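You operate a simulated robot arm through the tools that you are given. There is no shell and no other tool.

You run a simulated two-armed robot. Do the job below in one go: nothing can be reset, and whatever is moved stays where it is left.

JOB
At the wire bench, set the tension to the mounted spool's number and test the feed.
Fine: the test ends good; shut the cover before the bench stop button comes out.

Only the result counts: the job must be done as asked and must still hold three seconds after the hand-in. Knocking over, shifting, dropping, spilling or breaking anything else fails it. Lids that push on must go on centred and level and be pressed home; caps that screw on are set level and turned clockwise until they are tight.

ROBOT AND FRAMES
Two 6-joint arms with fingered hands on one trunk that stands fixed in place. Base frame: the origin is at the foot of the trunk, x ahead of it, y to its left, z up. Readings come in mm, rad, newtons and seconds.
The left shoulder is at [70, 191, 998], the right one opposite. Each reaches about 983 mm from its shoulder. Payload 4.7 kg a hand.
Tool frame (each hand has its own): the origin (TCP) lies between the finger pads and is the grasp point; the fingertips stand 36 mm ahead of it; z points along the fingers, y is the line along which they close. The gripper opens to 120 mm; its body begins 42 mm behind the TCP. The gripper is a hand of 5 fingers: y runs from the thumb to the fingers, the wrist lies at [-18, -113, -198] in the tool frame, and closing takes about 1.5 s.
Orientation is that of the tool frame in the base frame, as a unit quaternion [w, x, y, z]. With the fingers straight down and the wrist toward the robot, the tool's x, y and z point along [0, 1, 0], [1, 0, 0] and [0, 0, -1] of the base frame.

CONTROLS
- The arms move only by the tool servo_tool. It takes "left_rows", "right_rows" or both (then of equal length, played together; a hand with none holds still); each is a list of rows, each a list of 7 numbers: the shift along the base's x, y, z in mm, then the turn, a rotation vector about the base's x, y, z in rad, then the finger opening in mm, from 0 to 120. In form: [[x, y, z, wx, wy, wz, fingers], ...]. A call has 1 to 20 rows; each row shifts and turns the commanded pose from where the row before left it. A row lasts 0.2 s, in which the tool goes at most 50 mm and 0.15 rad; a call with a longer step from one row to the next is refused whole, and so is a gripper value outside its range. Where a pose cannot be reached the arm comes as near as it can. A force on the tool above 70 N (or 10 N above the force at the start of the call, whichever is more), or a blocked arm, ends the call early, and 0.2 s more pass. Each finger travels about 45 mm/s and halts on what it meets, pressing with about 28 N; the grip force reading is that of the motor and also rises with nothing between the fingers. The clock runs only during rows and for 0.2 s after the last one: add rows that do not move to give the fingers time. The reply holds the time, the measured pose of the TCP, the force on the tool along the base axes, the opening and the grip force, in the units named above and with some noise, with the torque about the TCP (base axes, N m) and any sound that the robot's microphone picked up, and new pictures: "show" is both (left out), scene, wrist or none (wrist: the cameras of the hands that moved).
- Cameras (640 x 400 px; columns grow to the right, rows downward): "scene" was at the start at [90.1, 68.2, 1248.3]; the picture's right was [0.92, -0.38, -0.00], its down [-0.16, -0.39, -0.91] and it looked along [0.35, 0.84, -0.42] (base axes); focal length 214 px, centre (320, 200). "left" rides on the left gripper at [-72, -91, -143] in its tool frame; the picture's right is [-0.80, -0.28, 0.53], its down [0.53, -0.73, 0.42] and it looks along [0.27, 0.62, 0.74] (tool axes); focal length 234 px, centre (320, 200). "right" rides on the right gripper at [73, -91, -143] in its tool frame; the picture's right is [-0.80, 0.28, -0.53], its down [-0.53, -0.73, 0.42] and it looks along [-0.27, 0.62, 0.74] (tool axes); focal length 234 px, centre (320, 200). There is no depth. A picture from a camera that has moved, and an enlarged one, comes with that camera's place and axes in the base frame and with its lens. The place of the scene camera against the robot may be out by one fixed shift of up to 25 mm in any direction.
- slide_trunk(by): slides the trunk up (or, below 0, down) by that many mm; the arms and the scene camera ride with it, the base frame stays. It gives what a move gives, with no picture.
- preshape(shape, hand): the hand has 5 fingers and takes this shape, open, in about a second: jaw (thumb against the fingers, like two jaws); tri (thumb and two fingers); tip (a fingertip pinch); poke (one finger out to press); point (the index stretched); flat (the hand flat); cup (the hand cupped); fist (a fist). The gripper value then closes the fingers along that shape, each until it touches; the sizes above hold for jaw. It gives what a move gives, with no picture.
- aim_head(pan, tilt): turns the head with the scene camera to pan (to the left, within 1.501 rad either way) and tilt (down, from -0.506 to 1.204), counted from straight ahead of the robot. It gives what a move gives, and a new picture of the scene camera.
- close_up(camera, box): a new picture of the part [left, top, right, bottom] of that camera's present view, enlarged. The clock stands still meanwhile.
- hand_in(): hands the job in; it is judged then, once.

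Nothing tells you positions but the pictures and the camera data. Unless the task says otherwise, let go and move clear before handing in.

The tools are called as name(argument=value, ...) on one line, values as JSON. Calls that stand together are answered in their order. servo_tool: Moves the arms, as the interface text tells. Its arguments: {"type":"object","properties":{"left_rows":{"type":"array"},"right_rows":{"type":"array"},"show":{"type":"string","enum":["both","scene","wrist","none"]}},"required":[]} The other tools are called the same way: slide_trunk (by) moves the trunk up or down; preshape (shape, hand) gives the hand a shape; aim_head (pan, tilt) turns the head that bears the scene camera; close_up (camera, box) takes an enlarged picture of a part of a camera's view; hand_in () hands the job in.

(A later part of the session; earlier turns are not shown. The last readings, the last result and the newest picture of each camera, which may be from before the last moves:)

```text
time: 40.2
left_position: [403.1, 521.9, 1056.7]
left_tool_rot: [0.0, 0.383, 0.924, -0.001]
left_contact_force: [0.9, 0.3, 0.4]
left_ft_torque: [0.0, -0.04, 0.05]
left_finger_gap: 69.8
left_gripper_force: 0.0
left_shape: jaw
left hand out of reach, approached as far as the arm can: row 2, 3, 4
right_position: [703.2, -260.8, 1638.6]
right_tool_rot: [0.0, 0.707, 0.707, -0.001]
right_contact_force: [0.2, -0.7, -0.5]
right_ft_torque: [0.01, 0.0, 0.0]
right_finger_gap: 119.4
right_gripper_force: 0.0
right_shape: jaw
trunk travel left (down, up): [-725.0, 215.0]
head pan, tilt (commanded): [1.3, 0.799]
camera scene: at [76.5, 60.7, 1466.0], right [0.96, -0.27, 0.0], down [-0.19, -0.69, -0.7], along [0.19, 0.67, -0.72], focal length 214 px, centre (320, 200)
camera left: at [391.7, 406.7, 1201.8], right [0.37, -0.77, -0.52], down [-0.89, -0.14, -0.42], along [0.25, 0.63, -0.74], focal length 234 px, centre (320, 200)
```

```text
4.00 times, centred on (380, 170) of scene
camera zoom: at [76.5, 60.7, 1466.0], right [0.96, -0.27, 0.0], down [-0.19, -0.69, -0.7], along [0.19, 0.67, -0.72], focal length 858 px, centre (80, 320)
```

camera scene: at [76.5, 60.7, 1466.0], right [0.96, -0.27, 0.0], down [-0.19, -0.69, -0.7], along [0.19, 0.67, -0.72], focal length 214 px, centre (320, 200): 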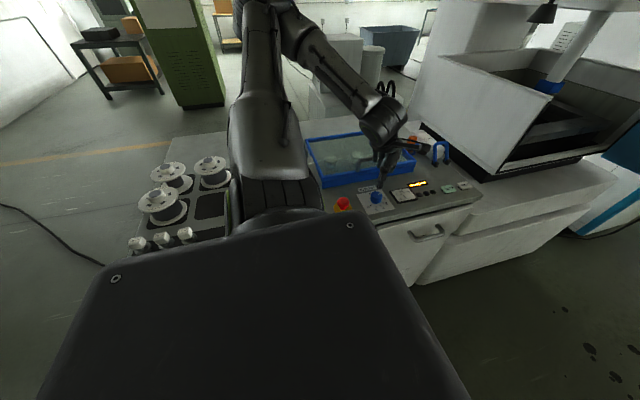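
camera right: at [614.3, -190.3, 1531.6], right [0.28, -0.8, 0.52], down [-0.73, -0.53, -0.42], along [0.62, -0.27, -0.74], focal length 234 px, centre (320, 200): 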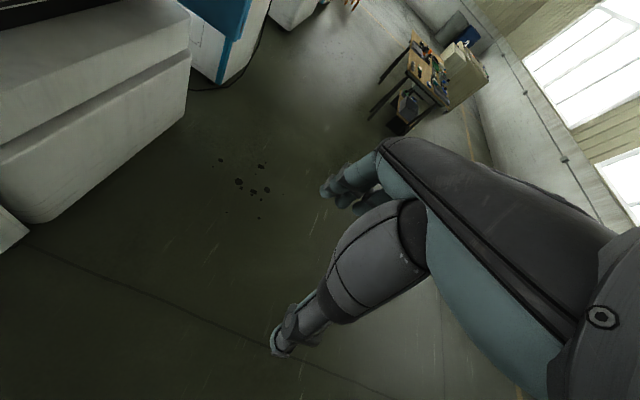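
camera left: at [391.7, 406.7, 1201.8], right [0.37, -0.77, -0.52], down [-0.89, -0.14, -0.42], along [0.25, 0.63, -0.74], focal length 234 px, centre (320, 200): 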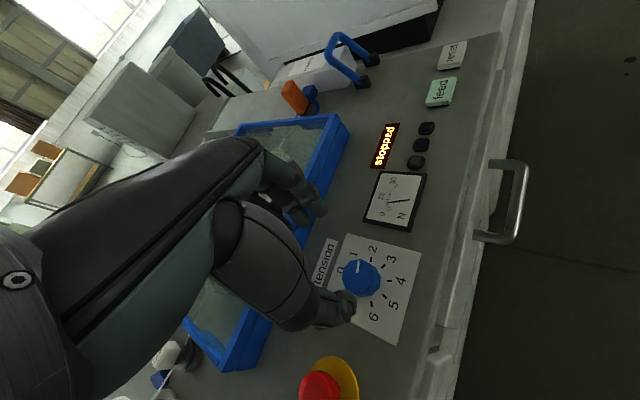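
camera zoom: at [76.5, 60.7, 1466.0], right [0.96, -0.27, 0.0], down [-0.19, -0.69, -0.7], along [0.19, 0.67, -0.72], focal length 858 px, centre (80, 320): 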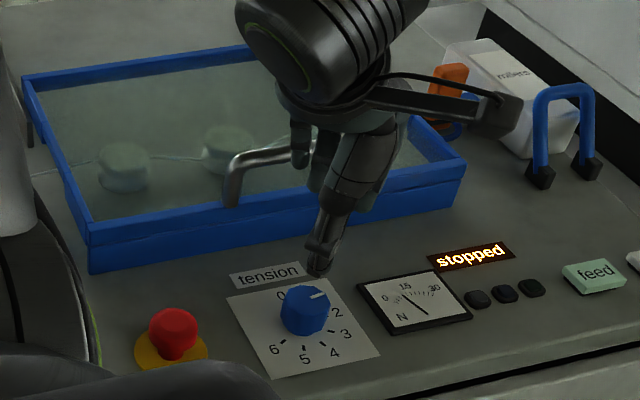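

The knob sits right below the hand. I'll centre over it and test turning the yaw clockwise in free air.

servo_tool(left_rows=[[-4, 2, 0, 0, 0, 0, 62], [-4, 1, 0, 0, 0, 0, 62], [0, 0, 0, 0, 0, -0.1, 62], [0, 0, 0, 0, 0, -0.1, 62], [0, 0, 0, 0, 0, -0.1, 62], [0, 0, 0, 0, 0, -0.1, 62], [0, 0, 0, 0, 0, -0.1, 62], [0, 0, 0, 0, 0, 0, 62]], show="both")

```text
time: 42.0
left_position: [408.4, 483.5, 1015.6]
left_tool_rot: [0.001, 0.6, 0.8, -0.002]
left_contact_force: [-0.5, 0.9, 0.4]
left_ft_torque: [-0.01, -0.02, 0.01]
left_finger_gap: 62.3
left_gripper_force: 0.1
left_shape: jaw
left hand out of reach, approached as far as the arm can: row 1, 2, 3, 4, 6
right_position: [701.0, -257.0, 1639.2]
right_tool_rot: [0.001, 0.707, 0.708, 0.0]
right_contact_force: [-0.7, 0.4, -0.1]
right_ft_torque: [-0.02, -0.03, 0.0]
right_finger_gap: 120.0
right_gripper_force: 0.0
right_shape: jaw
trunk travel left (down, up): [-725.0, 215.0]
head pan, tilt (commanded): [1.3, 0.799]
camera scene: at [74.4, 63.6, 1466.0], right [0.96, -0.27, 0.0], down [-0.19, -0.69, -0.7], along [0.19, 0.67, -0.72], focal length 214 px, centre (320, 200)
camera left: at [342.5, 389.5, 1159.6], right [-0.04, -0.85, -0.52], down [-0.85, 0.31, -0.43], along [0.52, 0.43, -0.74], focal length 234 px, centre (320, 200)
```

scene: 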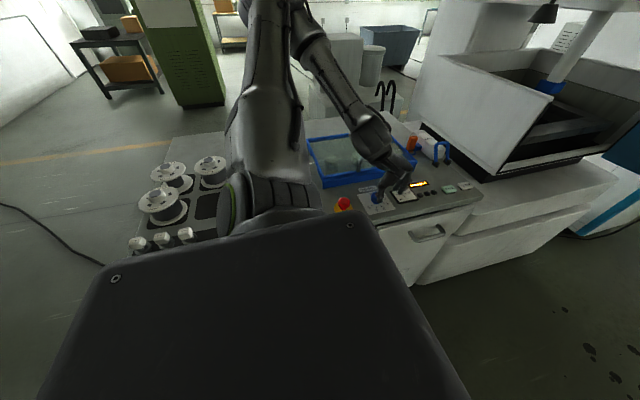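
left: 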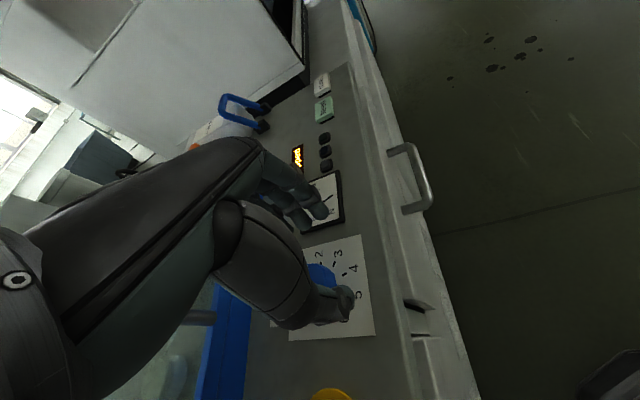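

The hand drifted lower and toward −y because that pose isn't reachable at this trunk height. I'll raise the trunk further to see if the reach over the knob improves.

slide_trunk(by=180)

servo_tool(left_rows=[[-2, 5, -10, 0, 0, 0, 62], [-2, 6, -15, 0, 0, 0, 62], [-2, 6, -15, 0, 0, 0, 62], [-2, 6, -15, 0, 0, 0, 62], [-2, 6, -15, 0, 0, 0, 62], [-2, 6, -15, 0, 0, 0, 62], [-2, 6, -15, 0, 0, 0, 62], [0, 0, 0, 0, 0, 0, 62]], show="both")

```text
time: 44.0
left_position: [410.4, 481.6, 1195.4]
left_tool_rot: [0.001, 0.601, 0.8, -0.002]
left_contact_force: [0.3, 0.0, -0.7]
left_ft_torque: [-0.02, -0.02, -0.03]
left_finger_gap: 62.5
left_gripper_force: 0.0
left_shape: jaw
right_position: [705.6, -260.9, 1818.8]
right_tool_rot: [0.0, 0.707, 0.707, 0.0]
right_contact_force: [0.8, 0.5, -0.3]
right_ft_torque: [0.01, -0.04, -0.03]
right_finger_gap: 119.6
right_gripper_force: 0.0
right_shape: jaw
trunk travel left (down, up): [-905.0, 35.0]
head pan, tilt (commanded): [1.3, 0.799]
```

```text
time: 45.8
left_position: [396.5, 522.7, 1094.8]
left_tool_rot: [0.001, 0.6, 0.8, -0.001]
left_contact_force: [0.5, 0.4, 0.2]
left_ft_torque: [0.02, -0.03, 0.02]
left_finger_gap: 62.3
left_gripper_force: 0.1
left_shape: jaw
right_position: [703.8, -262.2, 1817.6]
right_tool_rot: [-0.001, 0.708, 0.706, -0.001]
right_contact_force: [-0.1, -0.1, 0.3]
right_ft_torque: [0.0, 0.02, 0.02]
right_finger_gap: 119.3
right_gripper_force: 0.1
right_shape: jaw
trunk travel left (down, up): [-905.0, 35.0]
head pan, tilt (commanded): [1.3, 0.799]
camera scene: at [76.4, 60.6, 1646.0], right [0.96, -0.27, 0.0], down [-0.19, -0.69, -0.7], along [0.19, 0.67, -0.72], focal length 214 px, centre (320, 200)
camera left: at [330.8, 428.5, 1238.9], right [-0.04, -0.85, -0.52], down [-0.85, 0.31, -0.42], along [0.52, 0.43, -0.74], focal length 234 px, centre (320, 200)
```

scene: 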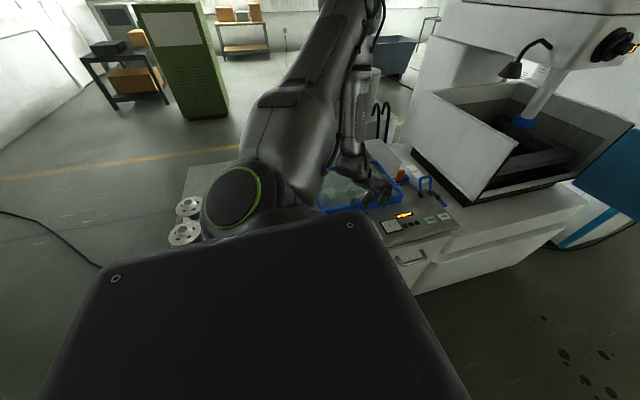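
left: 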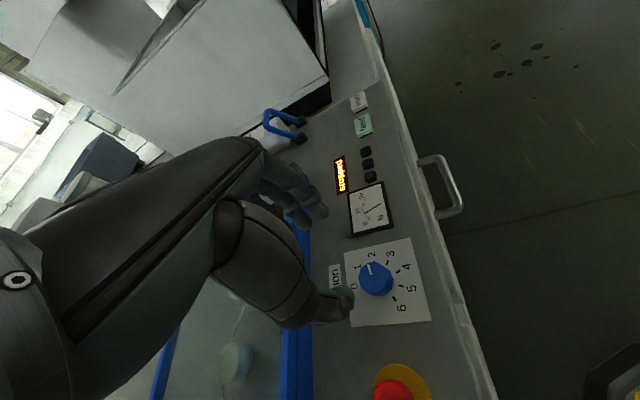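

With the trunk higher, the pose over the knob is reached cleanly. I'll test the yaw range here in free air.

servo_tool(left_rows=[[0, 0, 0, 0, 0, -0.14, 62], [0, 0, 0, 0, 0, -0.14, 62], [0, 0, 0, 0, 0, -0.14, 62], [0, 0, 0, 0, 0, -0.14, 62], [0, 0, 0, 0, 0, -0.14, 62], [0, 0, 0, 0, 0, -0.14, 62], [0, 0, 0, 0, 0, 0, 62]], show="wrist")

```text
time: 47.4
left_position: [392.8, 517.1, 1094.2]
left_tool_rot: [-0.002, 0.873, 0.487, 0.002]
left_contact_force: [-0.5, 0.2, 1.7]
left_ft_torque: [0.02, 0.0, 0.0]
left_finger_gap: 62.4
left_gripper_force: 0.0
left_shape: jaw
left hand out of reach, approached as far as the arm can: row 6
right_position: [704.0, -262.5, 1817.4]
right_tool_rot: [-0.001, 0.707, 0.708, -0.001]
right_contact_force: [-0.5, -0.5, 0.0]
right_ft_torque: [0.01, -0.03, 0.01]
right_finger_gap: 119.6
right_gripper_force: 0.1
right_shape: jaw
trunk travel left (down, up): [-905.0, 35.0]
head pan, tilt (commanded): [1.3, 0.799]
camera left: at [277.8, 502.4, 1239.1], right [-0.66, -0.53, -0.53], down [-0.34, 0.84, -0.42], along [0.67, -0.1, -0.74], focal length 234 px, centre (320, 200)
```

left: 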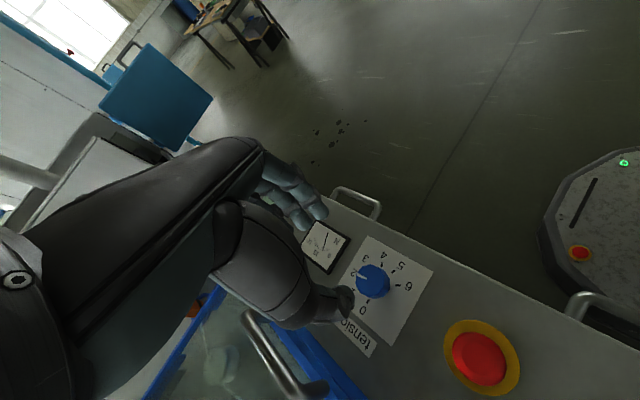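

servo_tool(left_rows=[[0, 0, 0, 0, 0, 0.14, 62], [0, 0, 0, 0, 0, 0.14, 62], [0, 0, 0, 0, 0, 0.14, 62], [0, 0, 0, 0, 0, 0.14, 62], [0, 0, 0, 0, 0, 0.14, 62], [0, 0, 0, 0, 0, 0.14, 62], [0, 0, 0, 0, 0, 0.14, 62], [0, 0, 0, 0, 0, 0.14, 62], [0, 0, 0, 0, 0, 0.14, 62], [0, 0, 0, 0, 0, 0.14, 62], [0, 0, 0, 0, 0, 0.14, 62], [0, 0, 0, 0, 0, 0, 62]], show="wrist")

```text
time: 50.0
left_position: [348.8, 580.0, 1094.0]
left_tool_rot: [0.0, 0.29, 0.957, -0.001]
left_contact_force: [-0.2, 0.6, 0.8]
left_ft_torque: [0.0, -0.02, 0.03]
left_finger_gap: 62.1
left_gripper_force: 0.1
left_shape: jaw
left hand out of reach, approached as far as the arm can: row 8, 9, 10, 11
right_position: [704.5, -262.0, 1818.4]
right_tool_rot: [-0.001, 0.707, 0.707, 0.0]
right_contact_force: [0.5, -0.8, -0.2]
right_ft_torque: [0.04, 0.01, 0.02]
right_finger_gap: 119.8
right_gripper_force: 0.1
right_shape: jaw
trunk travel left (down, up): [-905.0, 35.0]
head pan, tilt (commanded): [1.3, 0.799]
camera left: at [360.8, 463.2, 1239.6], right [0.51, -0.68, -0.52], down [-0.85, -0.32, -0.42], along [0.12, 0.66, -0.74], focal length 234 px, centre (320, 200)
```

left: 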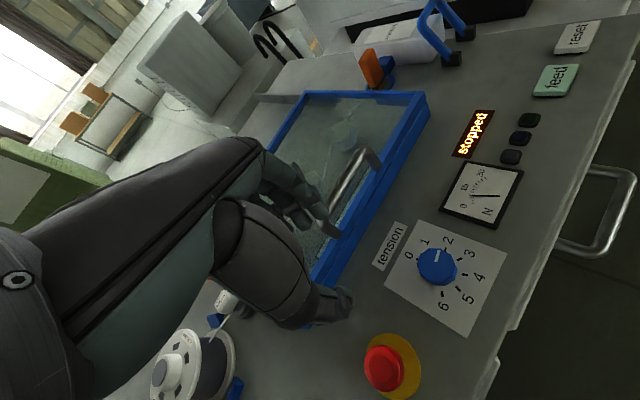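

Feasible yaw over the knob is about −25° to +25°, so I'll turn the knob in three ~40° strokes with regrasps. First, return to yaw ≈22° over the knob.

servo_tool(left_rows=[[0, 0, 0, 0, 0, -0.15, 62], [0, 0, 0, 0, 0, -0.15, 62], [0, 0, 0, 0, 0, -0.15, 62], [0, 0, 0, 0, 0, -0.15, 62], [0, 0, 0, 0, 0, 0, 62], [0, 0, 0, 0, 0, 0, 62]], show="wrist")

close_up(camera="left", box=[260, 200, 460, 360])

```text
time: 51.4
left_position: [345.6, 564.6, 1086.8]
left_tool_rot: [0.001, 0.56, 0.829, 0.0]
left_contact_force: [-1.3, 0.0, -1.0]
left_ft_torque: [-0.02, -0.04, -0.04]
left_finger_gap: 62.1
left_gripper_force: 0.0
left_shape: jaw
left hand out of reach, approached as far as the arm can: row 4
right_position: [702.5, -261.5, 1818.4]
right_tool_rot: [0.0, 0.706, 0.708, 0.0]
right_contact_force: [0.0, -0.3, 0.0]
right_ft_torque: [-0.01, -0.01, 0.0]
right_finger_gap: 119.8
right_gripper_force: 0.0
right_shape: jaw
trunk travel left (down, up): [-905.0, 35.0]
head pan, tilt (commanded): [1.3, 0.799]
camera left: at [289.4, 463.2, 1231.1], right [0.04, -0.85, -0.52], down [-0.88, 0.22, -0.43], along [0.48, 0.48, -0.74], focal length 234 px, centre (320, 200)
```

left: 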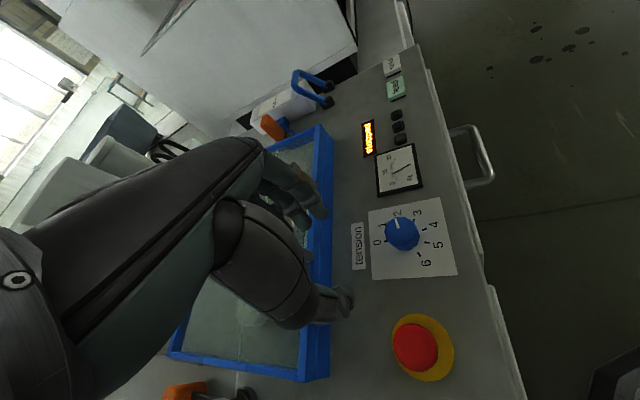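

```text
2.50 times, centred on (360, 280) of left
camera zoom: at [289.4, 463.2, 1231.1], right [0.04, -0.85, -0.52], down [-0.88, 0.22, -0.43], along [0.48, 0.48, -0.74], focal length 585 px, centre (220, 0)
```

zoom: 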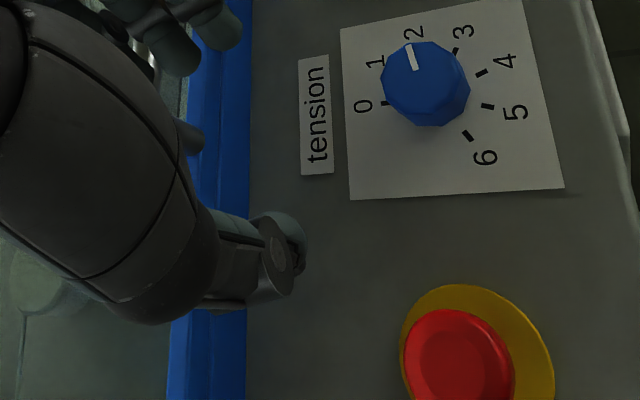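

Knob centre is confirmed at about (395.5, 525.5). I'll move over it and come down partway.

servo_tool(left_rows=[[10, -8, 0, 0, 0, 0, 62], [10, -8, 0, 0, 0, 0, 62], [10, -8, 0, 0, 0, 0, 62], [10, -8, 0, 0, 0, 0, 62], [10, -7, 0, 0, 0, 0, 62], [0, 0, -20, 0, 0, 0, 62], [0, 0, -20, 0, 0, 0, 62], [0, 0, -20, 0, 0, 0, 62], [0, 0, 0, 0, 0, 0, 62]], show="both")

close_up(camera="left", box=[240, 180, 440, 340])

```text
time: 53.4
left_position: [397.4, 526.3, 1093.2]
left_tool_rot: [-0.001, 0.56, 0.829, -0.001]
left_contact_force: [-0.2, -0.2, -0.1]
left_ft_torque: [-0.02, -0.02, -0.01]
left_finger_gap: 62.4
left_gripper_force: 0.0
left_shape: jaw
left hand out of reach, approached as far as the arm can: row 3, 5, 6, 7, 8
right_position: [704.5, -261.1, 1817.1]
right_tool_rot: [-0.001, 0.707, 0.707, -0.001]
right_contact_force: [0.5, 0.4, -0.2]
right_ft_torque: [0.02, -0.04, 0.0]
right_finger_gap: 119.9
right_gripper_force: 0.1
right_shape: jaw
trunk travel left (down, up): [-905.0, 35.0]
head pan, tilt (commanded): [1.3, 0.799]
camera scene: at [76.9, 60.4, 1646.0], right [0.96, -0.27, 0.0], down [-0.19, -0.69, -0.7], along [0.19, 0.67, -0.72], focal length 214 px, centre (320, 200)
camera left: at [341.1, 424.9, 1237.9], right [0.04, -0.85, -0.52], down [-0.88, 0.22, -0.42], along [0.48, 0.48, -0.74], focal length 234 px, centre (320, 200)
```

scene: 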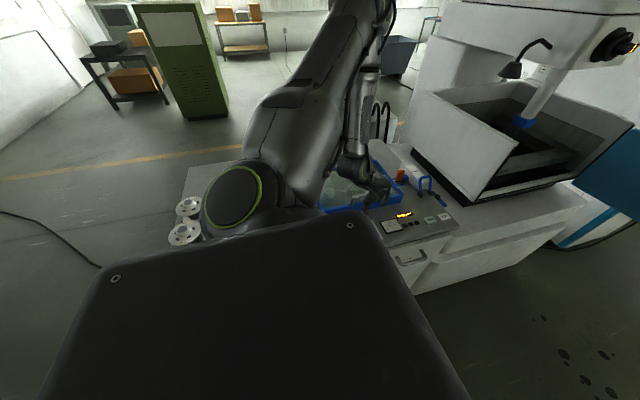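
left: 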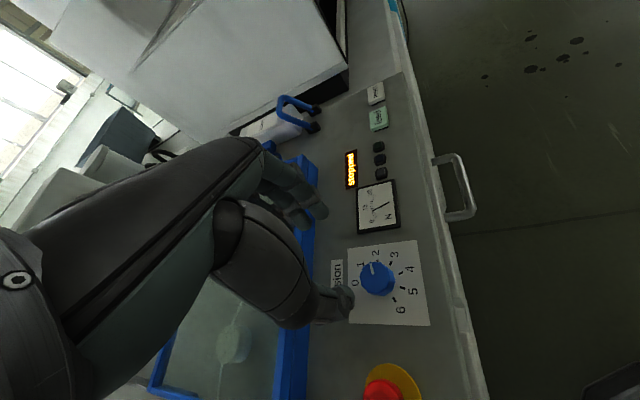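

```text
2.50 times, centred on (340, 260) of left
camera zoom: at [341.1, 424.9, 1237.9], right [0.04, -0.85, -0.52], down [-0.88, 0.22, -0.42], along [0.48, 0.48, -0.74], focal length 585 px, centre (270, 50)
```

zoom: 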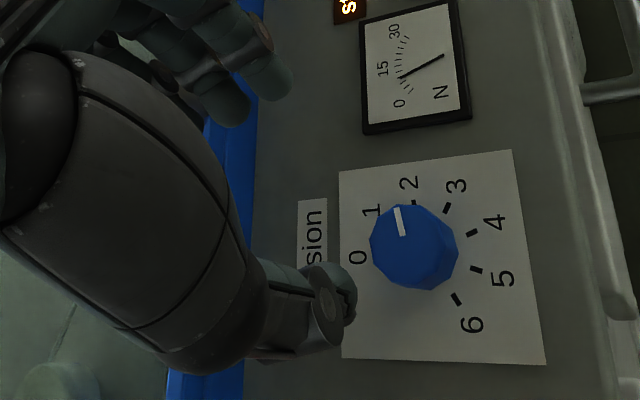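

The arm can't go lower here at this trunk height, but the trunk itself can lower the hand with the arm posture unchanged. I'll slide the trunk down in steps, first so fingertips stay above the knob.

slide_trunk(by=-90)

close_up(camera="left", box=[240, 180, 460, 360])

close_up(camera="scene", box=[300, 120, 460, 240])

```text
time: 54.7
left_position: [396.6, 526.1, 1001.8]
left_tool_rot: [0.0, 0.56, 0.829, -0.002]
left_contact_force: [-0.1, -1.1, -0.5]
left_ft_torque: [-0.01, 0.01, 0.0]
left_finger_gap: 62.1
left_gripper_force: 0.0
left_shape: jaw
right_position: [704.3, -261.0, 1728.1]
right_tool_rot: [-0.001, 0.707, 0.707, -0.001]
right_contact_force: [-0.2, 0.0, -0.6]
right_ft_torque: [-0.02, -0.01, 0.03]
right_finger_gap: 119.7
right_gripper_force: 0.0
right_shape: jaw
trunk travel left (down, up): [-815.0, 125.0]
head pan, tilt (commanded): [1.3, 0.799]
```

```text
2.22 times, centred on (350, 270) of left
camera zoom: at [341.0, 425.0, 1147.9], right [0.04, -0.85, -0.52], down [-0.88, 0.22, -0.42], along [0.48, 0.48, -0.74], focal length 520 px, centre (253, 44)
```

zoom: 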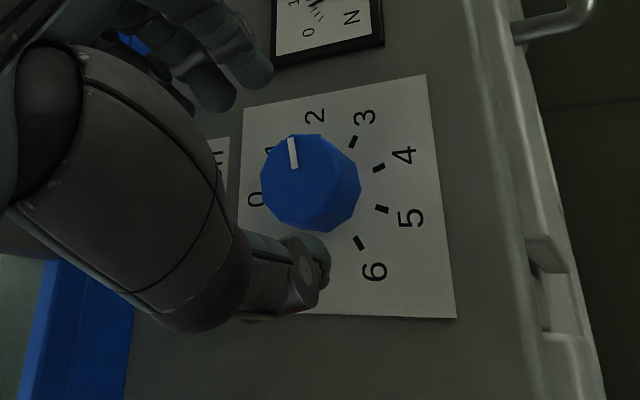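

```text
3.33 times, centred on (380, 180) of scene
camera zoom: at [76.8, 60.5, 1556.1], right [0.96, -0.27, 0.0], down [-0.19, -0.69, -0.7], along [0.19, 0.67, -0.72], focal length 715 px, centre (120, 267)
```

zoom: 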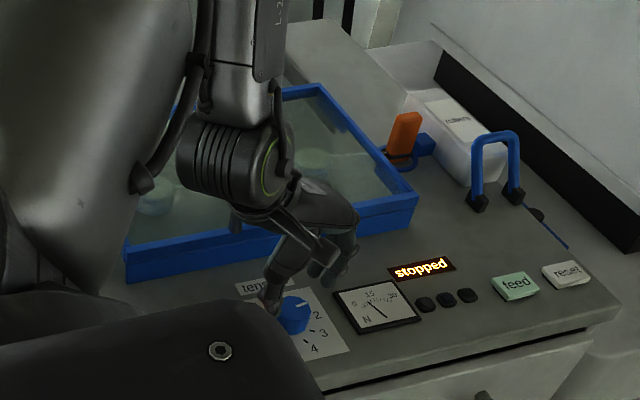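

The tool axis lines up with the knob. I'll lower the trunk the last 36 mm so the fingers straddle the knob.

slide_trunk(by=-36)

close_up(camera="left", box=[240, 180, 460, 360])

close_up(camera="scene", box=[320, 140, 440, 230])

```text
time: 55.5
left_position: [397.0, 526.5, 967.4]
left_tool_rot: [0.0, 0.559, 0.829, -0.001]
left_contact_force: [-0.1, 0.3, 0.2]
left_ft_torque: [0.01, 0.02, 0.0]
left_finger_gap: 62.2
left_gripper_force: 0.0
left_shape: jaw
right_position: [703.8, -261.9, 1692.8]
right_tool_rot: [-0.002, 0.707, 0.707, -0.001]
right_contact_force: [-0.1, -0.8, 0.5]
right_ft_torque: [-0.01, -0.06, 0.0]
right_finger_gap: 119.5
right_gripper_force: 0.2
right_shape: jaw
trunk travel left (down, up): [-779.0, 161.0]
head pan, tilt (commanded): [1.3, 0.799]
```

```text
2.22 times, centred on (350, 270) of left
camera zoom: at [340.6, 425.0, 1112.0], right [0.04, -0.85, -0.52], down [-0.88, 0.22, -0.42], along [0.48, 0.48, -0.74], focal length 520 px, centre (253, 44)
```

zoom: 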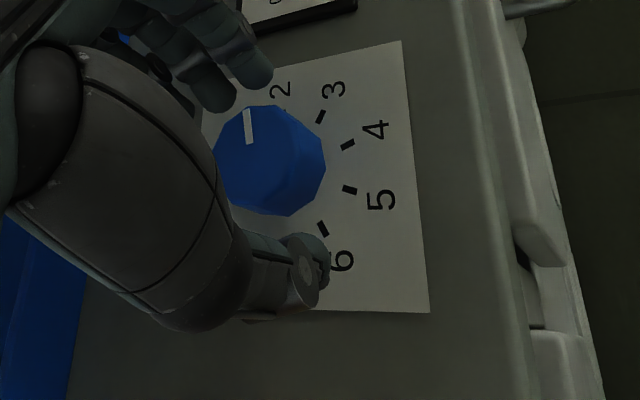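

```text
4.44 times, centred on (380, 185) of scene
camera zoom: at [76.2, 60.5, 1520.1], right [0.96, -0.27, 0.0], down [-0.19, -0.69, -0.7], along [0.19, 0.67, -0.72], focal length 953 px, centre (53, 267)
```

zoom: 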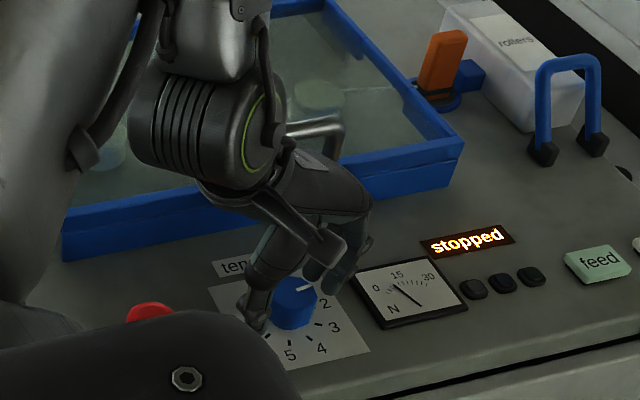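

slide_trunk(by=-3)

servo_tool(left_rows=[[0, 0, 0, 0, 0, 0, 45], [0, 0, 0, 0, 0, 0, 30], [0, 0, 0, 0, 0, 0, 20], [0, 0, 0, 0, 0, 0, 20], [0, 0, 0, 0, 0, 0, 20]], show="wrist")

close_up(camera="left", box=[240, 180, 460, 360])

```text
time: 56.0
left_position: [397.0, 527.1, 964.3]
left_tool_rot: [0.0, 0.559, 0.829, -0.003]
left_contact_force: [0.6, -0.3, -0.2]
left_ft_torque: [0.03, -0.03, -0.01]
left_finger_gap: 62.4
left_gripper_force: 0.1
left_shape: jaw
right_position: [705.2, -262.5, 1688.2]
right_tool_rot: [0.0, 0.707, 0.707, -0.001]
right_contact_force: [0.0, 0.1, -0.7]
right_ft_torque: [-0.02, 0.04, 0.0]
right_finger_gap: 119.9
right_gripper_force: 0.1
right_shape: jaw
trunk travel left (down, up): [-776.0, 164.0]
head pan, tilt (commanded): [1.3, 0.799]
```

```text
time: 57.2
left_position: [394.2, 525.6, 963.6]
left_tool_rot: [0.0, 0.559, 0.829, -0.002]
left_contact_force: [-4.2, -2.5, -3.2]
left_ft_torque: [-0.06, 0.08, 0.03]
left_finger_gap: 28.7
left_gripper_force: 27.8
left_shape: jaw
right_position: [703.6, -261.9, 1689.8]
right_tool_rot: [0.0, 0.707, 0.707, -0.001]
right_contact_force: [0.4, 0.3, 0.0]
right_ft_torque: [-0.04, 0.01, 0.02]
right_finger_gap: 119.7
right_gripper_force: 0.1
right_shape: jaw
trunk travel left (down, up): [-776.0, 164.0]
head pan, tilt (commanded): [1.3, 0.799]
camera left: at [340.1, 424.8, 1108.9], right [0.04, -0.85, -0.52], down [-0.88, 0.22, -0.42], along [0.47, 0.48, -0.74], focal length 234 px, centre (320, 200)
```

left: 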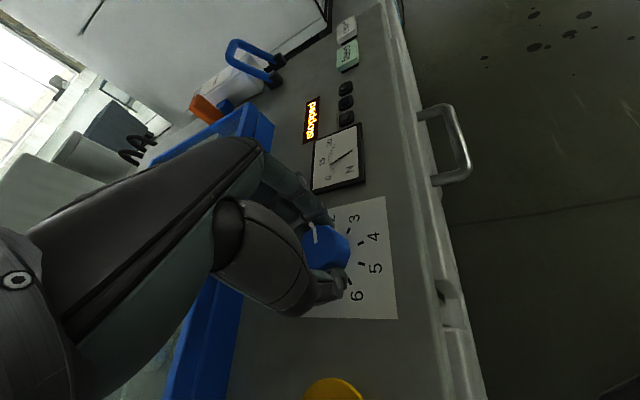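

```text
2.22 times, centred on (350, 270) of left
camera zoom: at [340.1, 424.8, 1108.9], right [0.04, -0.85, -0.52], down [-0.88, 0.22, -0.42], along [0.47, 0.48, -0.74], focal length 520 px, centre (253, 44)
```

zoom: 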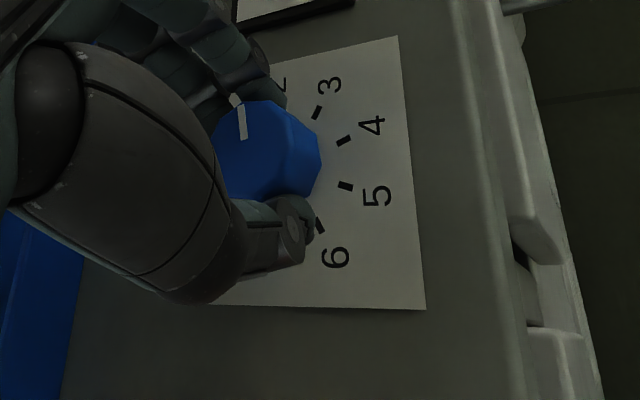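

The knob is gripped. I'll turn clockwise about 42° and see whether the dial follows.

servo_tool(left_rows=[[0, 0, 0, 0, 0, -0.12, 20], [0, 0, 0, 0, 0, -0.12, 20], [0, 0, 0, 0, 0, -0.12, 20], [0, 0, 0, 0, 0, -0.12, 20], [0, 0, 0, 0, 0, -0.12, 20], [0, 0, 0, 0, 0, -0.12, 20], [0, 0, 0, 0, 0, 0, 20]], show="wrist")

close_up(camera="left", box=[240, 180, 460, 360])

```text
time: 58.8
left_position: [396.1, 526.7, 963.7]
left_tool_rot: [0.0, 0.816, 0.578, -0.001]
left_contact_force: [-5.4, -5.6, -8.8]
left_ft_torque: [-0.18, 0.05, 0.0]
left_finger_gap: 28.6
left_gripper_force: 28.6
left_shape: jaw
right_position: [704.1, -261.4, 1688.6]
right_tool_rot: [-0.001, 0.708, 0.707, 0.0]
right_contact_force: [-0.2, -0.2, 0.3]
right_ft_torque: [-0.01, 0.01, -0.02]
right_finger_gap: 119.7
right_gripper_force: 0.1
right_shape: jaw
trunk travel left (down, up): [-776.0, 164.0]
head pan, tilt (commanded): [1.3, 0.799]
camera left: at [288.0, 488.8, 1109.4], right [-0.53, -0.67, -0.52], down [-0.52, 0.74, -0.42], along [0.67, 0.04, -0.74], focal length 234 px, centre (320, 200)
```

left: 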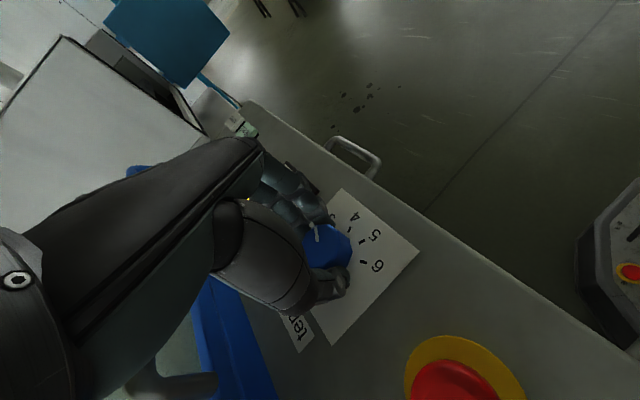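

```text
2.22 times, centred on (350, 270) of left
camera zoom: at [288.0, 488.8, 1109.4], right [-0.53, -0.67, -0.52], down [-0.52, 0.74, -0.42], along [0.67, 0.04, -0.74], focal length 520 px, centre (253, 44)
```

zoom: 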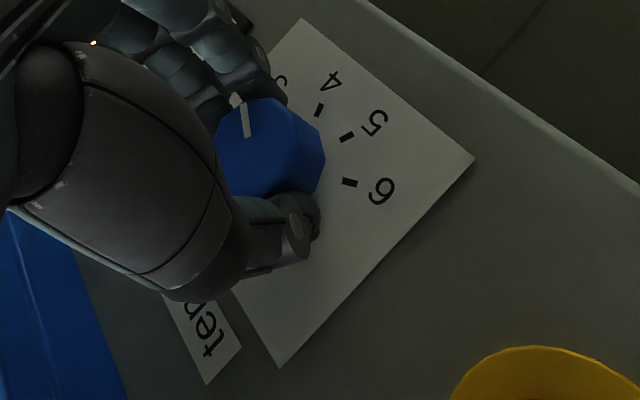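

The dial followed about one step (now near 3). I'll open, swing back, regrip and turn again.

servo_tool(left_rows=[[0, 0, 0, 0, 0, 0, 62], [0, 0, 0, 0, 0, 0, 62], [0, 0, 0, 0, 0, 0, 62], [0, 0, 0, 0, 0, 0, 62], [0, 0, 0, 0, 0, 0.12, 62], [0, 0, 0, 0, 0, 0.12, 62], [0, 0, 0, 0, 0, 0.12, 62], [0, 0, 0, 0, 0, 0.12, 62], [0, 0, 0, 0, 0, 0.12, 62], [0, 0, 0, 0, 0, 0.12, 62], [0, 0, 0, 0, 0, 0, 62]], show="wrist")

close_up(camera="left", box=[240, 180, 460, 360])

```text
time: 61.2
left_position: [396.3, 527.4, 963.4]
left_tool_rot: [0.001, 0.559, 0.829, -0.002]
left_contact_force: [0.2, -0.4, 1.0]
left_ft_torque: [0.0, -0.02, 0.0]
left_finger_gap: 61.5
left_gripper_force: 0.1
left_shape: jaw
right_position: [703.4, -262.0, 1688.4]
right_tool_rot: [-0.001, 0.707, 0.707, 0.0]
right_contact_force: [-0.3, 0.2, 0.5]
right_ft_torque: [0.03, -0.04, 0.0]
right_finger_gap: 119.7
right_gripper_force: 0.0
right_shape: jaw
trunk travel left (down, up): [-776.0, 164.0]
head pan, tilt (commanded): [1.3, 0.799]
camera left: at [341.0, 424.9, 1109.1], right [0.04, -0.85, -0.52], down [-0.88, 0.22, -0.42], along [0.47, 0.48, -0.74], focal length 234 px, centre (320, 200)
```

left: 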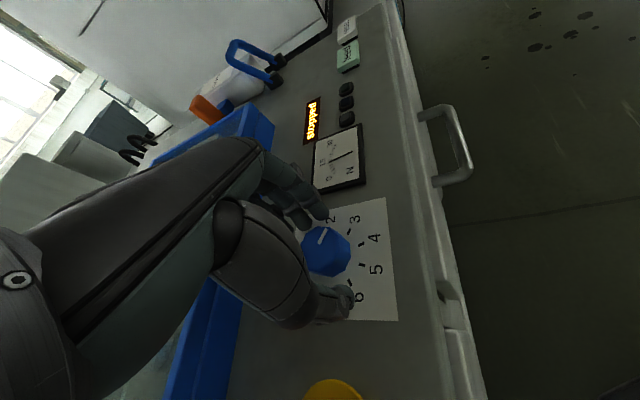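

```text
2.22 times, centred on (350, 270) of left
camera zoom: at [341.0, 424.9, 1109.1], right [0.04, -0.85, -0.52], down [-0.88, 0.22, -0.42], along [0.47, 0.48, -0.74], focal length 520 px, centre (253, 44)
```

zoom: 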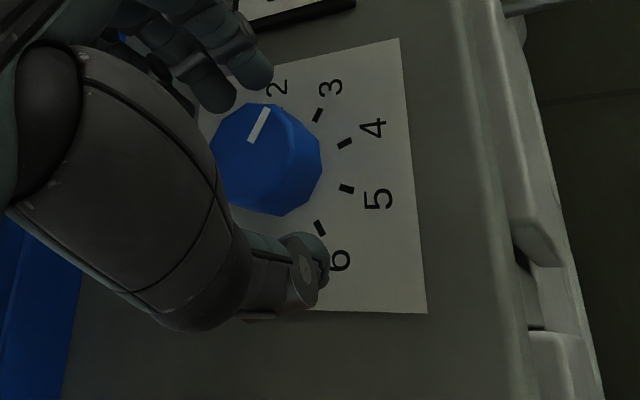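

Pointer is now around 3. Second stroke: grip and turn another ~42°.

servo_tool(left_rows=[[0, 0, 0, 0, 0, 0, 45], [0, 0, 0, 0, 0, 0, 30], [0, 0, 0, 0, 0, 0, 15], [0, 0, 0, 0, 0, 0, 15], [0, 0, 0, 0, 0, 0, 15], [0, 0, 0, 0, 0, -0.12, 15], [0, 0, 0, 0, 0, -0.12, 15], [0, 0, 0, 0, 0, -0.12, 15], [0, 0, 0, 0, 0, -0.12, 15], [0, 0, 0, 0, 0, -0.12, 15], [0, 0, 0, 0, 0, -0.12, 15], [0, 0, 0, 0, 0, 0, 15]], show="wrist")

servo_tool(left_rows=[[0, 0, 0, 0, 0, 0, 62], [0, 0, 0, 0, 0, 0, 62], [0, 0, 0, 0, 0, 0, 62], [0, 0, 0, 0, 0, 0, 62], [0, 0, 0, 0, 0, 0.12, 62], [0, 0, 0, 0, 0, 0.12, 62], [0, 0, 0, 0, 0, 0.12, 62], [0, 0, 0, 0, 0, 0.12, 62], [0, 0, 0, 0, 0, 0.12, 62], [0, 0, 0, 0, 0, 0.12, 62], [0, 0, 0, 0, 0, 0, 62]], show="wrist")

close_up(camera="left", box=[240, 180, 460, 360])

```text
time: 63.8
left_position: [395.6, 525.0, 963.8]
left_tool_rot: [-0.001, 0.816, 0.578, -0.001]
left_contact_force: [-5.3, -2.0, -2.0]
left_ft_torque: [-0.11, 0.06, -0.02]
left_finger_gap: 28.5
left_gripper_force: 28.0
left_shape: jaw
right_position: [703.8, -261.9, 1690.5]
right_tool_rot: [-0.001, 0.707, 0.707, -0.001]
right_contact_force: [-0.1, -0.2, -0.5]
right_ft_torque: [0.04, -0.01, -0.02]
right_finger_gap: 119.8
right_gripper_force: 0.0
right_shape: jaw
trunk travel left (down, up): [-776.0, 164.0]
head pan, tilt (commanded): [1.3, 0.799]
camera left: at [287.7, 487.7, 1109.2], right [-0.53, -0.67, -0.52], down [-0.52, 0.74, -0.42], along [0.67, 0.05, -0.74], focal length 234 px, centre (320, 200)
```

left: 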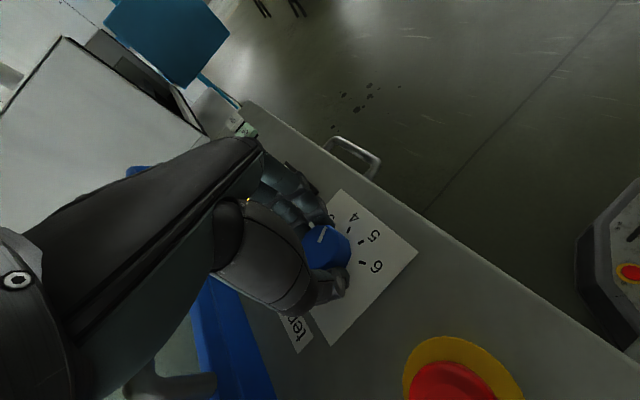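

```text
time: 66.2
left_position: [396.4, 527.3, 963.8]
left_tool_rot: [0.0, 0.559, 0.829, -0.001]
left_contact_force: [0.5, 0.0, 0.2]
left_ft_torque: [-0.01, 0.0, -0.01]
left_finger_gap: 61.6
left_gripper_force: 0.0
left_shape: jaw
right_position: [703.7, -260.4, 1689.0]
right_tool_rot: [-0.001, 0.707, 0.707, -0.001]
right_contact_force: [0.2, 0.5, 0.5]
right_ft_torque: [0.02, -0.02, -0.04]
right_finger_gap: 119.8
right_gripper_force: 0.0
right_shape: jaw
trunk travel left (down, up): [-776.0, 164.0]
head pan, tilt (commanded): [1.3, 0.799]
camera left: at [340.4, 425.1, 1108.8], right [0.04, -0.85, -0.52], down [-0.88, 0.22, -0.42], along [0.47, 0.48, -0.74], focal length 234 px, centre (320, 200)
```

left: 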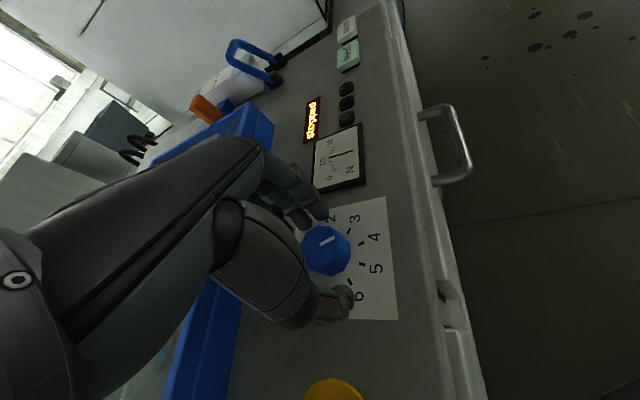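

```text
2.22 times, centred on (350, 270) of left
camera zoom: at [340.4, 425.1, 1108.8], right [0.04, -0.85, -0.52], down [-0.88, 0.22, -0.42], along [0.47, 0.48, -0.74], focal length 520 px, centre (253, 44)
```

zoom: 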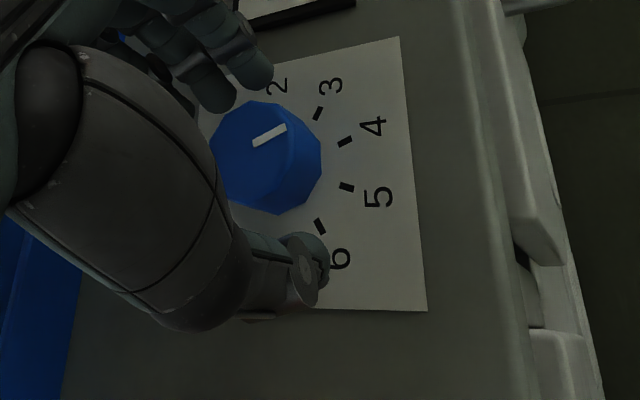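

Pointer is now about at 4. Third stroke of about 39°.

servo_tool(left_rows=[[0, 0, 0, 0, 0, 0, 45], [0, 0, 0, 0, 0, 0, 30], [0, 0, 0, 0, 0, 0, 15], [0, 0, 0, 0, 0, 0, 15], [0, 0, 0, 0, 0, 0, 15], [0, 0, 0, 0, 0, -0.113, 15], [0, 0, 0, 0, 0, -0.113, 15], [0, 0, 0, 0, 0, -0.113, 15], [0, 0, 0, 0, 0, -0.113, 15], [0, 0, 0, 0, 0, -0.113, 15], [0, 0, 0, 0, 0, -0.113, 15], [0, 0, 0, 0, 0, 0, 15]], show="none")

servo_tool(left_rows=[[0, 0, 0, 0, 0, 0, 62], [0, 0, 0, 0, 0, 0, 62], [0, 0, 0, 0, 0, 0, 62], [0, 0, 0, 0, 0, 0, 62], [0, 0, 0, 0, 0, 0.113, 62], [0, 0, 0, 0, 0, 0.113, 62], [0, 0, 0, 0, 0, 0.113, 62], [0, 0, 0, 0, 0, 0.113, 62], [0, 0, 0, 0, 0, 0.113, 62], [0, 0, 0, 0, 0, 0.113, 62], [0, 0, 0, 0, 0, 0, 62]], show="wrist")

close_up(camera="left", box=[280, 120, 420, 320])

```text
time: 68.8
left_position: [395.3, 527.4, 963.9]
left_tool_rot: [0.0, 0.803, 0.596, 0.0]
left_contact_force: [-3.7, -4.3, -2.2]
left_ft_torque: [-0.16, 0.08, -0.01]
left_finger_gap: 28.7
left_gripper_force: 28.0
left_shape: jaw
right_position: [705.2, -263.4, 1689.4]
right_tool_rot: [-0.001, 0.707, 0.707, 0.0]
right_contact_force: [-0.4, 0.2, -0.5]
right_ft_torque: [-0.02, -0.02, 0.0]
right_finger_gap: 119.7
right_gripper_force: 0.2
right_shape: jaw
trunk travel left (down, up): [-776.0, 164.0]
head pan, tilt (commanded): [1.3, 0.799]
```

```text
time: 71.2
left_position: [395.6, 527.3, 964.2]
left_tool_rot: [0.0, 0.56, 0.829, -0.002]
left_contact_force: [-0.8, 0.9, 0.4]
left_ft_torque: [0.01, -0.01, 0.0]
left_finger_gap: 61.8
left_gripper_force: 0.0
left_shape: jaw
right_position: [703.6, -262.8, 1688.4]
right_tool_rot: [0.0, 0.707, 0.707, 0.0]
right_contact_force: [-0.1, 0.3, -0.4]
right_ft_torque: [-0.03, -0.04, -0.03]
right_finger_gap: 119.8
right_gripper_force: 0.0
right_shape: jaw
trunk travel left (down, up): [-776.0, 164.0]
head pan, tilt (commanded): [1.3, 0.799]
camera left: at [340.5, 425.8, 1108.7], right [0.04, -0.85, -0.52], down [-0.88, 0.22, -0.42], along [0.47, 0.48, -0.74], focal length 234 px, centre (320, 200)
```

left: 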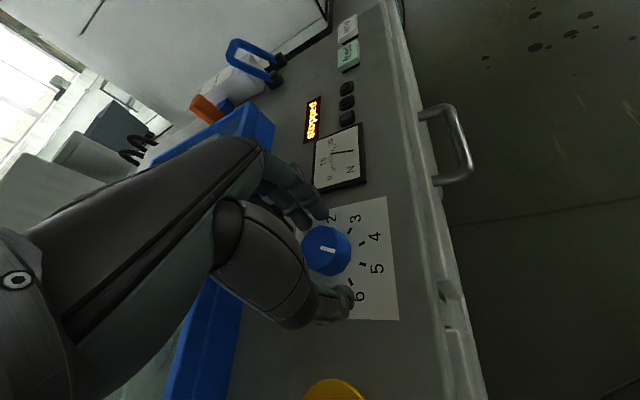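

```text
2.00 times, centred on (350, 220) of left
camera zoom: at [340.5, 425.8, 1108.7], right [0.04, -0.85, -0.52], down [-0.88, 0.22, -0.42], along [0.47, 0.48, -0.74], focal length 468 px, centre (260, 160)
```

zoom: 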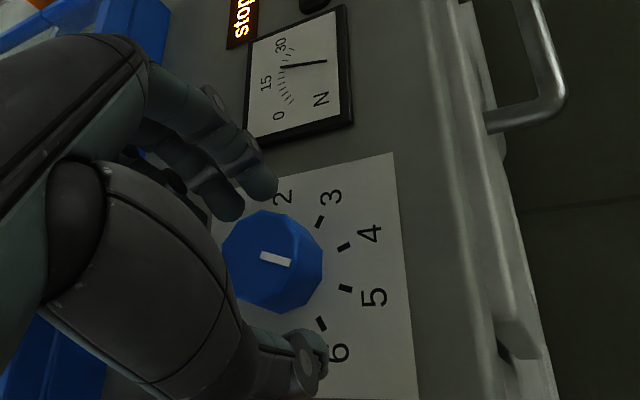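

The pointer looks close to 5 and the meter needle has moved with it. I'll zoom in on both.

close_up(camera="left", box=[310, 118, 370, 195])

close_up(camera="left", box=[290, 210, 400, 310])

```text
5.19 times, centred on (340, 156) of left
camera zoom: at [340.5, 425.8, 1108.7], right [0.04, -0.85, -0.52], down [-0.88, 0.22, -0.42], along [0.47, 0.48, -0.74], focal length 1216 px, centre (216, 426)
```

zoom: 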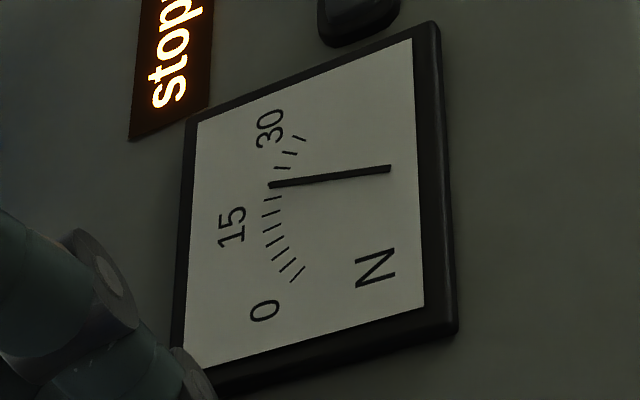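

```text
4.00 times, centred on (345, 260) of left
camera zoom: at [340.5, 425.8, 1108.7], right [0.04, -0.85, -0.52], down [-0.88, 0.22, -0.42], along [0.47, 0.48, -0.74], focal length 937 px, centre (220, -40)
```

zoom: 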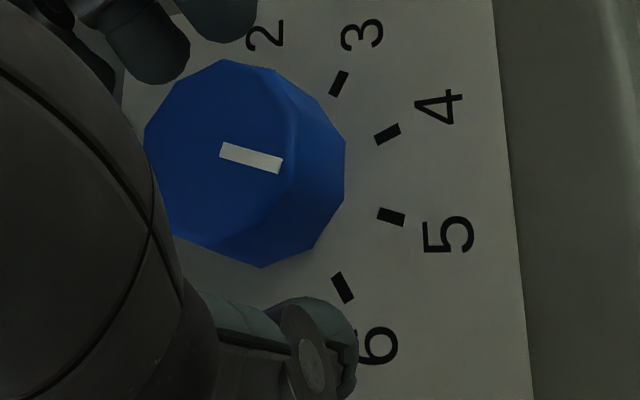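

The pointer works out at about −110°, exactly the "5" mark, and the meter reads about 21 N. I'll lift off by the trunk and look at the stop button.

slide_trunk(by=110)

close_up(camera="left", box=[300, 200, 460, 400])

close_up(camera="scene", box=[280, 130, 460, 270])

```text
time: 72.6
left_position: [397.9, 526.5, 1072.9]
left_tool_rot: [0.001, 0.559, 0.829, -0.001]
left_contact_force: [0.7, -0.7, -0.1]
left_ft_torque: [0.0, 0.0, 0.0]
left_finger_gap: 61.8
left_gripper_force: 0.0
left_shape: jaw
right_position: [703.5, -261.1, 1799.7]
right_tool_rot: [-0.001, 0.707, 0.707, 0.0]
right_contact_force: [-0.1, 0.0, 0.4]
right_ft_torque: [-0.04, 0.0, 0.03]
right_finger_gap: 119.9
right_gripper_force: 0.1
right_shape: jaw
trunk travel left (down, up): [-886.0, 54.0]
head pan, tilt (commanded): [1.3, 0.799]
```

```text
2.00 times, centred on (380, 300) of left
camera zoom: at [340.6, 425.7, 1218.7], right [0.04, -0.85, -0.52], down [-0.88, 0.22, -0.42], along [0.47, 0.48, -0.74], focal length 468 px, centre (200, 0)
```

zoom: 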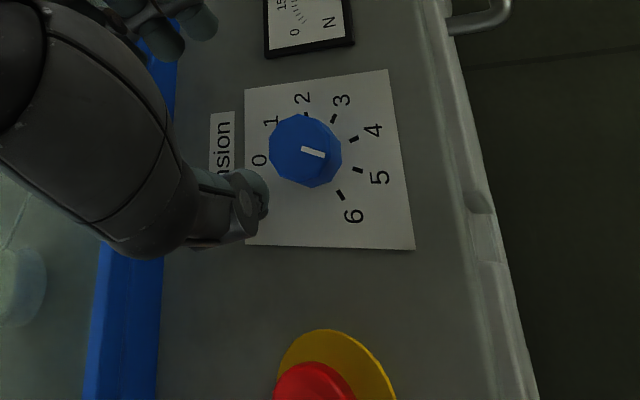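

```text
2.86 times, centred on (370, 200) of scene
camera zoom: at [76.8, 60.7, 1627.0], right [0.96, -0.27, 0.0], down [-0.19, -0.69, -0.7], along [0.19, 0.67, -0.72], focal length 613 px, centre (177, 200)
```

zoom: 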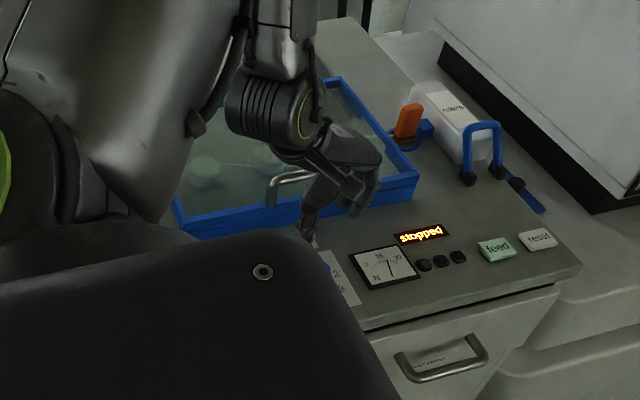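

Next the stop button at about (276, 523). I'll move over it with a slightly negative yaw, at safe height.

servo_tool(left_rows=[[-12, 0, 0, 0, 0, -0.06, 70], [-12, 0, 0, 0, 0, -0.06, 70], [-12, 0, 0, 0, 0, -0.06, 70], [-12, 0, 0, 0, 0, -0.06, 70], [-12, 0, 0, 0, 0, -0.06, 70], [-12, 0, 0, 0, 0, -0.06, 70], [-12, 0, 0, 0, 0, -0.06, 70], [-12, 0, 0, 0, 0, -0.06, 70], [-12, -1, 0, 0, 0, -0.06, 70], [-12, -2, 0, 0, 0, -0.06, 70], [0, 0, 0, 0, 0, 0, 70]], show="both")

close_up(camera="left", box=[280, 180, 480, 340])

```text
time: 75.0
left_position: [281.8, 461.6, 1066.0]
left_tool_rot: [0.0, 0.78, 0.626, -0.001]
left_contact_force: [0.4, -0.6, -0.1]
left_ft_torque: [-0.01, 0.0, -0.02]
left_finger_gap: 69.6
left_gripper_force: 0.0
left_shape: jaw
left hand out of reach, approached as far as the arm can: row 5, 6, 7, 8, 9, 10
right_position: [704.2, -261.3, 1800.3]
right_tool_rot: [-0.001, 0.707, 0.707, -0.001]
right_contact_force: [-0.7, -0.3, 0.2]
right_ft_torque: [0.0, 0.0, 0.0]
right_finger_gap: 119.7
right_gripper_force: 0.0
right_shape: jaw
trunk travel left (down, up): [-886.0, 54.0]
head pan, tilt (commanded): [1.3, 0.799]
camera scene: at [76.1, 60.9, 1627.0], right [0.96, -0.27, 0.0], down [-0.19, -0.69, -0.7], along [0.19, 0.67, -0.72], focal length 214 px, centre (320, 200)
camera left: at [178.6, 411.0, 1211.3], right [-0.45, -0.73, -0.52], down [-0.6, 0.68, -0.42], along [0.66, 0.12, -0.74], focal length 234 px, centre (320, 200)
```

scene: 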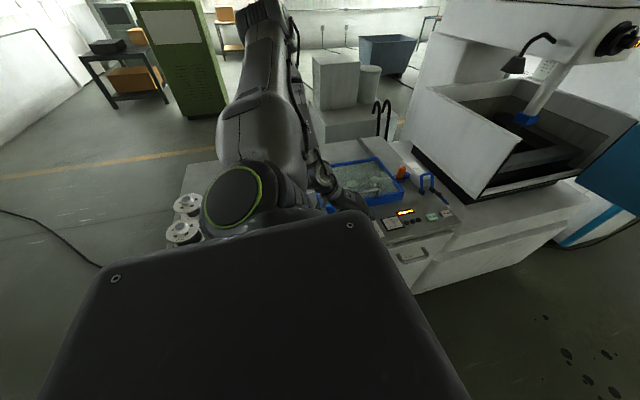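
left: 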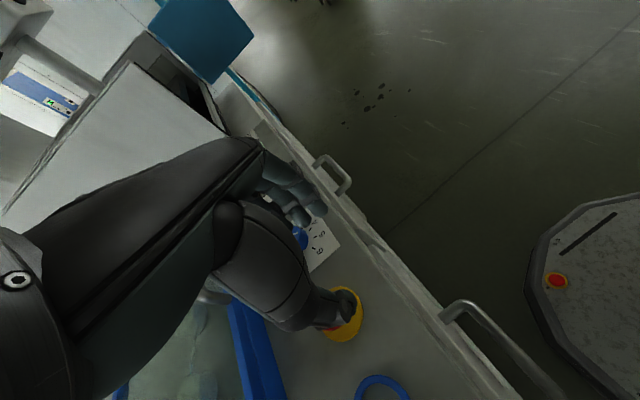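

```text
2.50 times, centred on (380, 260) of left
camera zoom: at [178.6, 411.0, 1211.3], right [-0.45, -0.73, -0.52], down [-0.6, 0.68, -0.42], along [0.66, 0.12, -0.74], focal length 585 px, centre (170, 50)
```

zoom: 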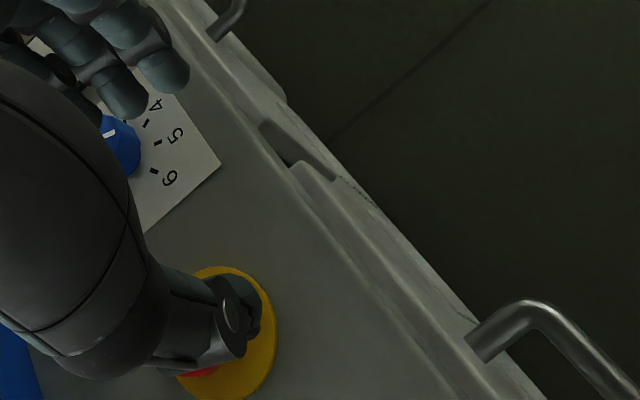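

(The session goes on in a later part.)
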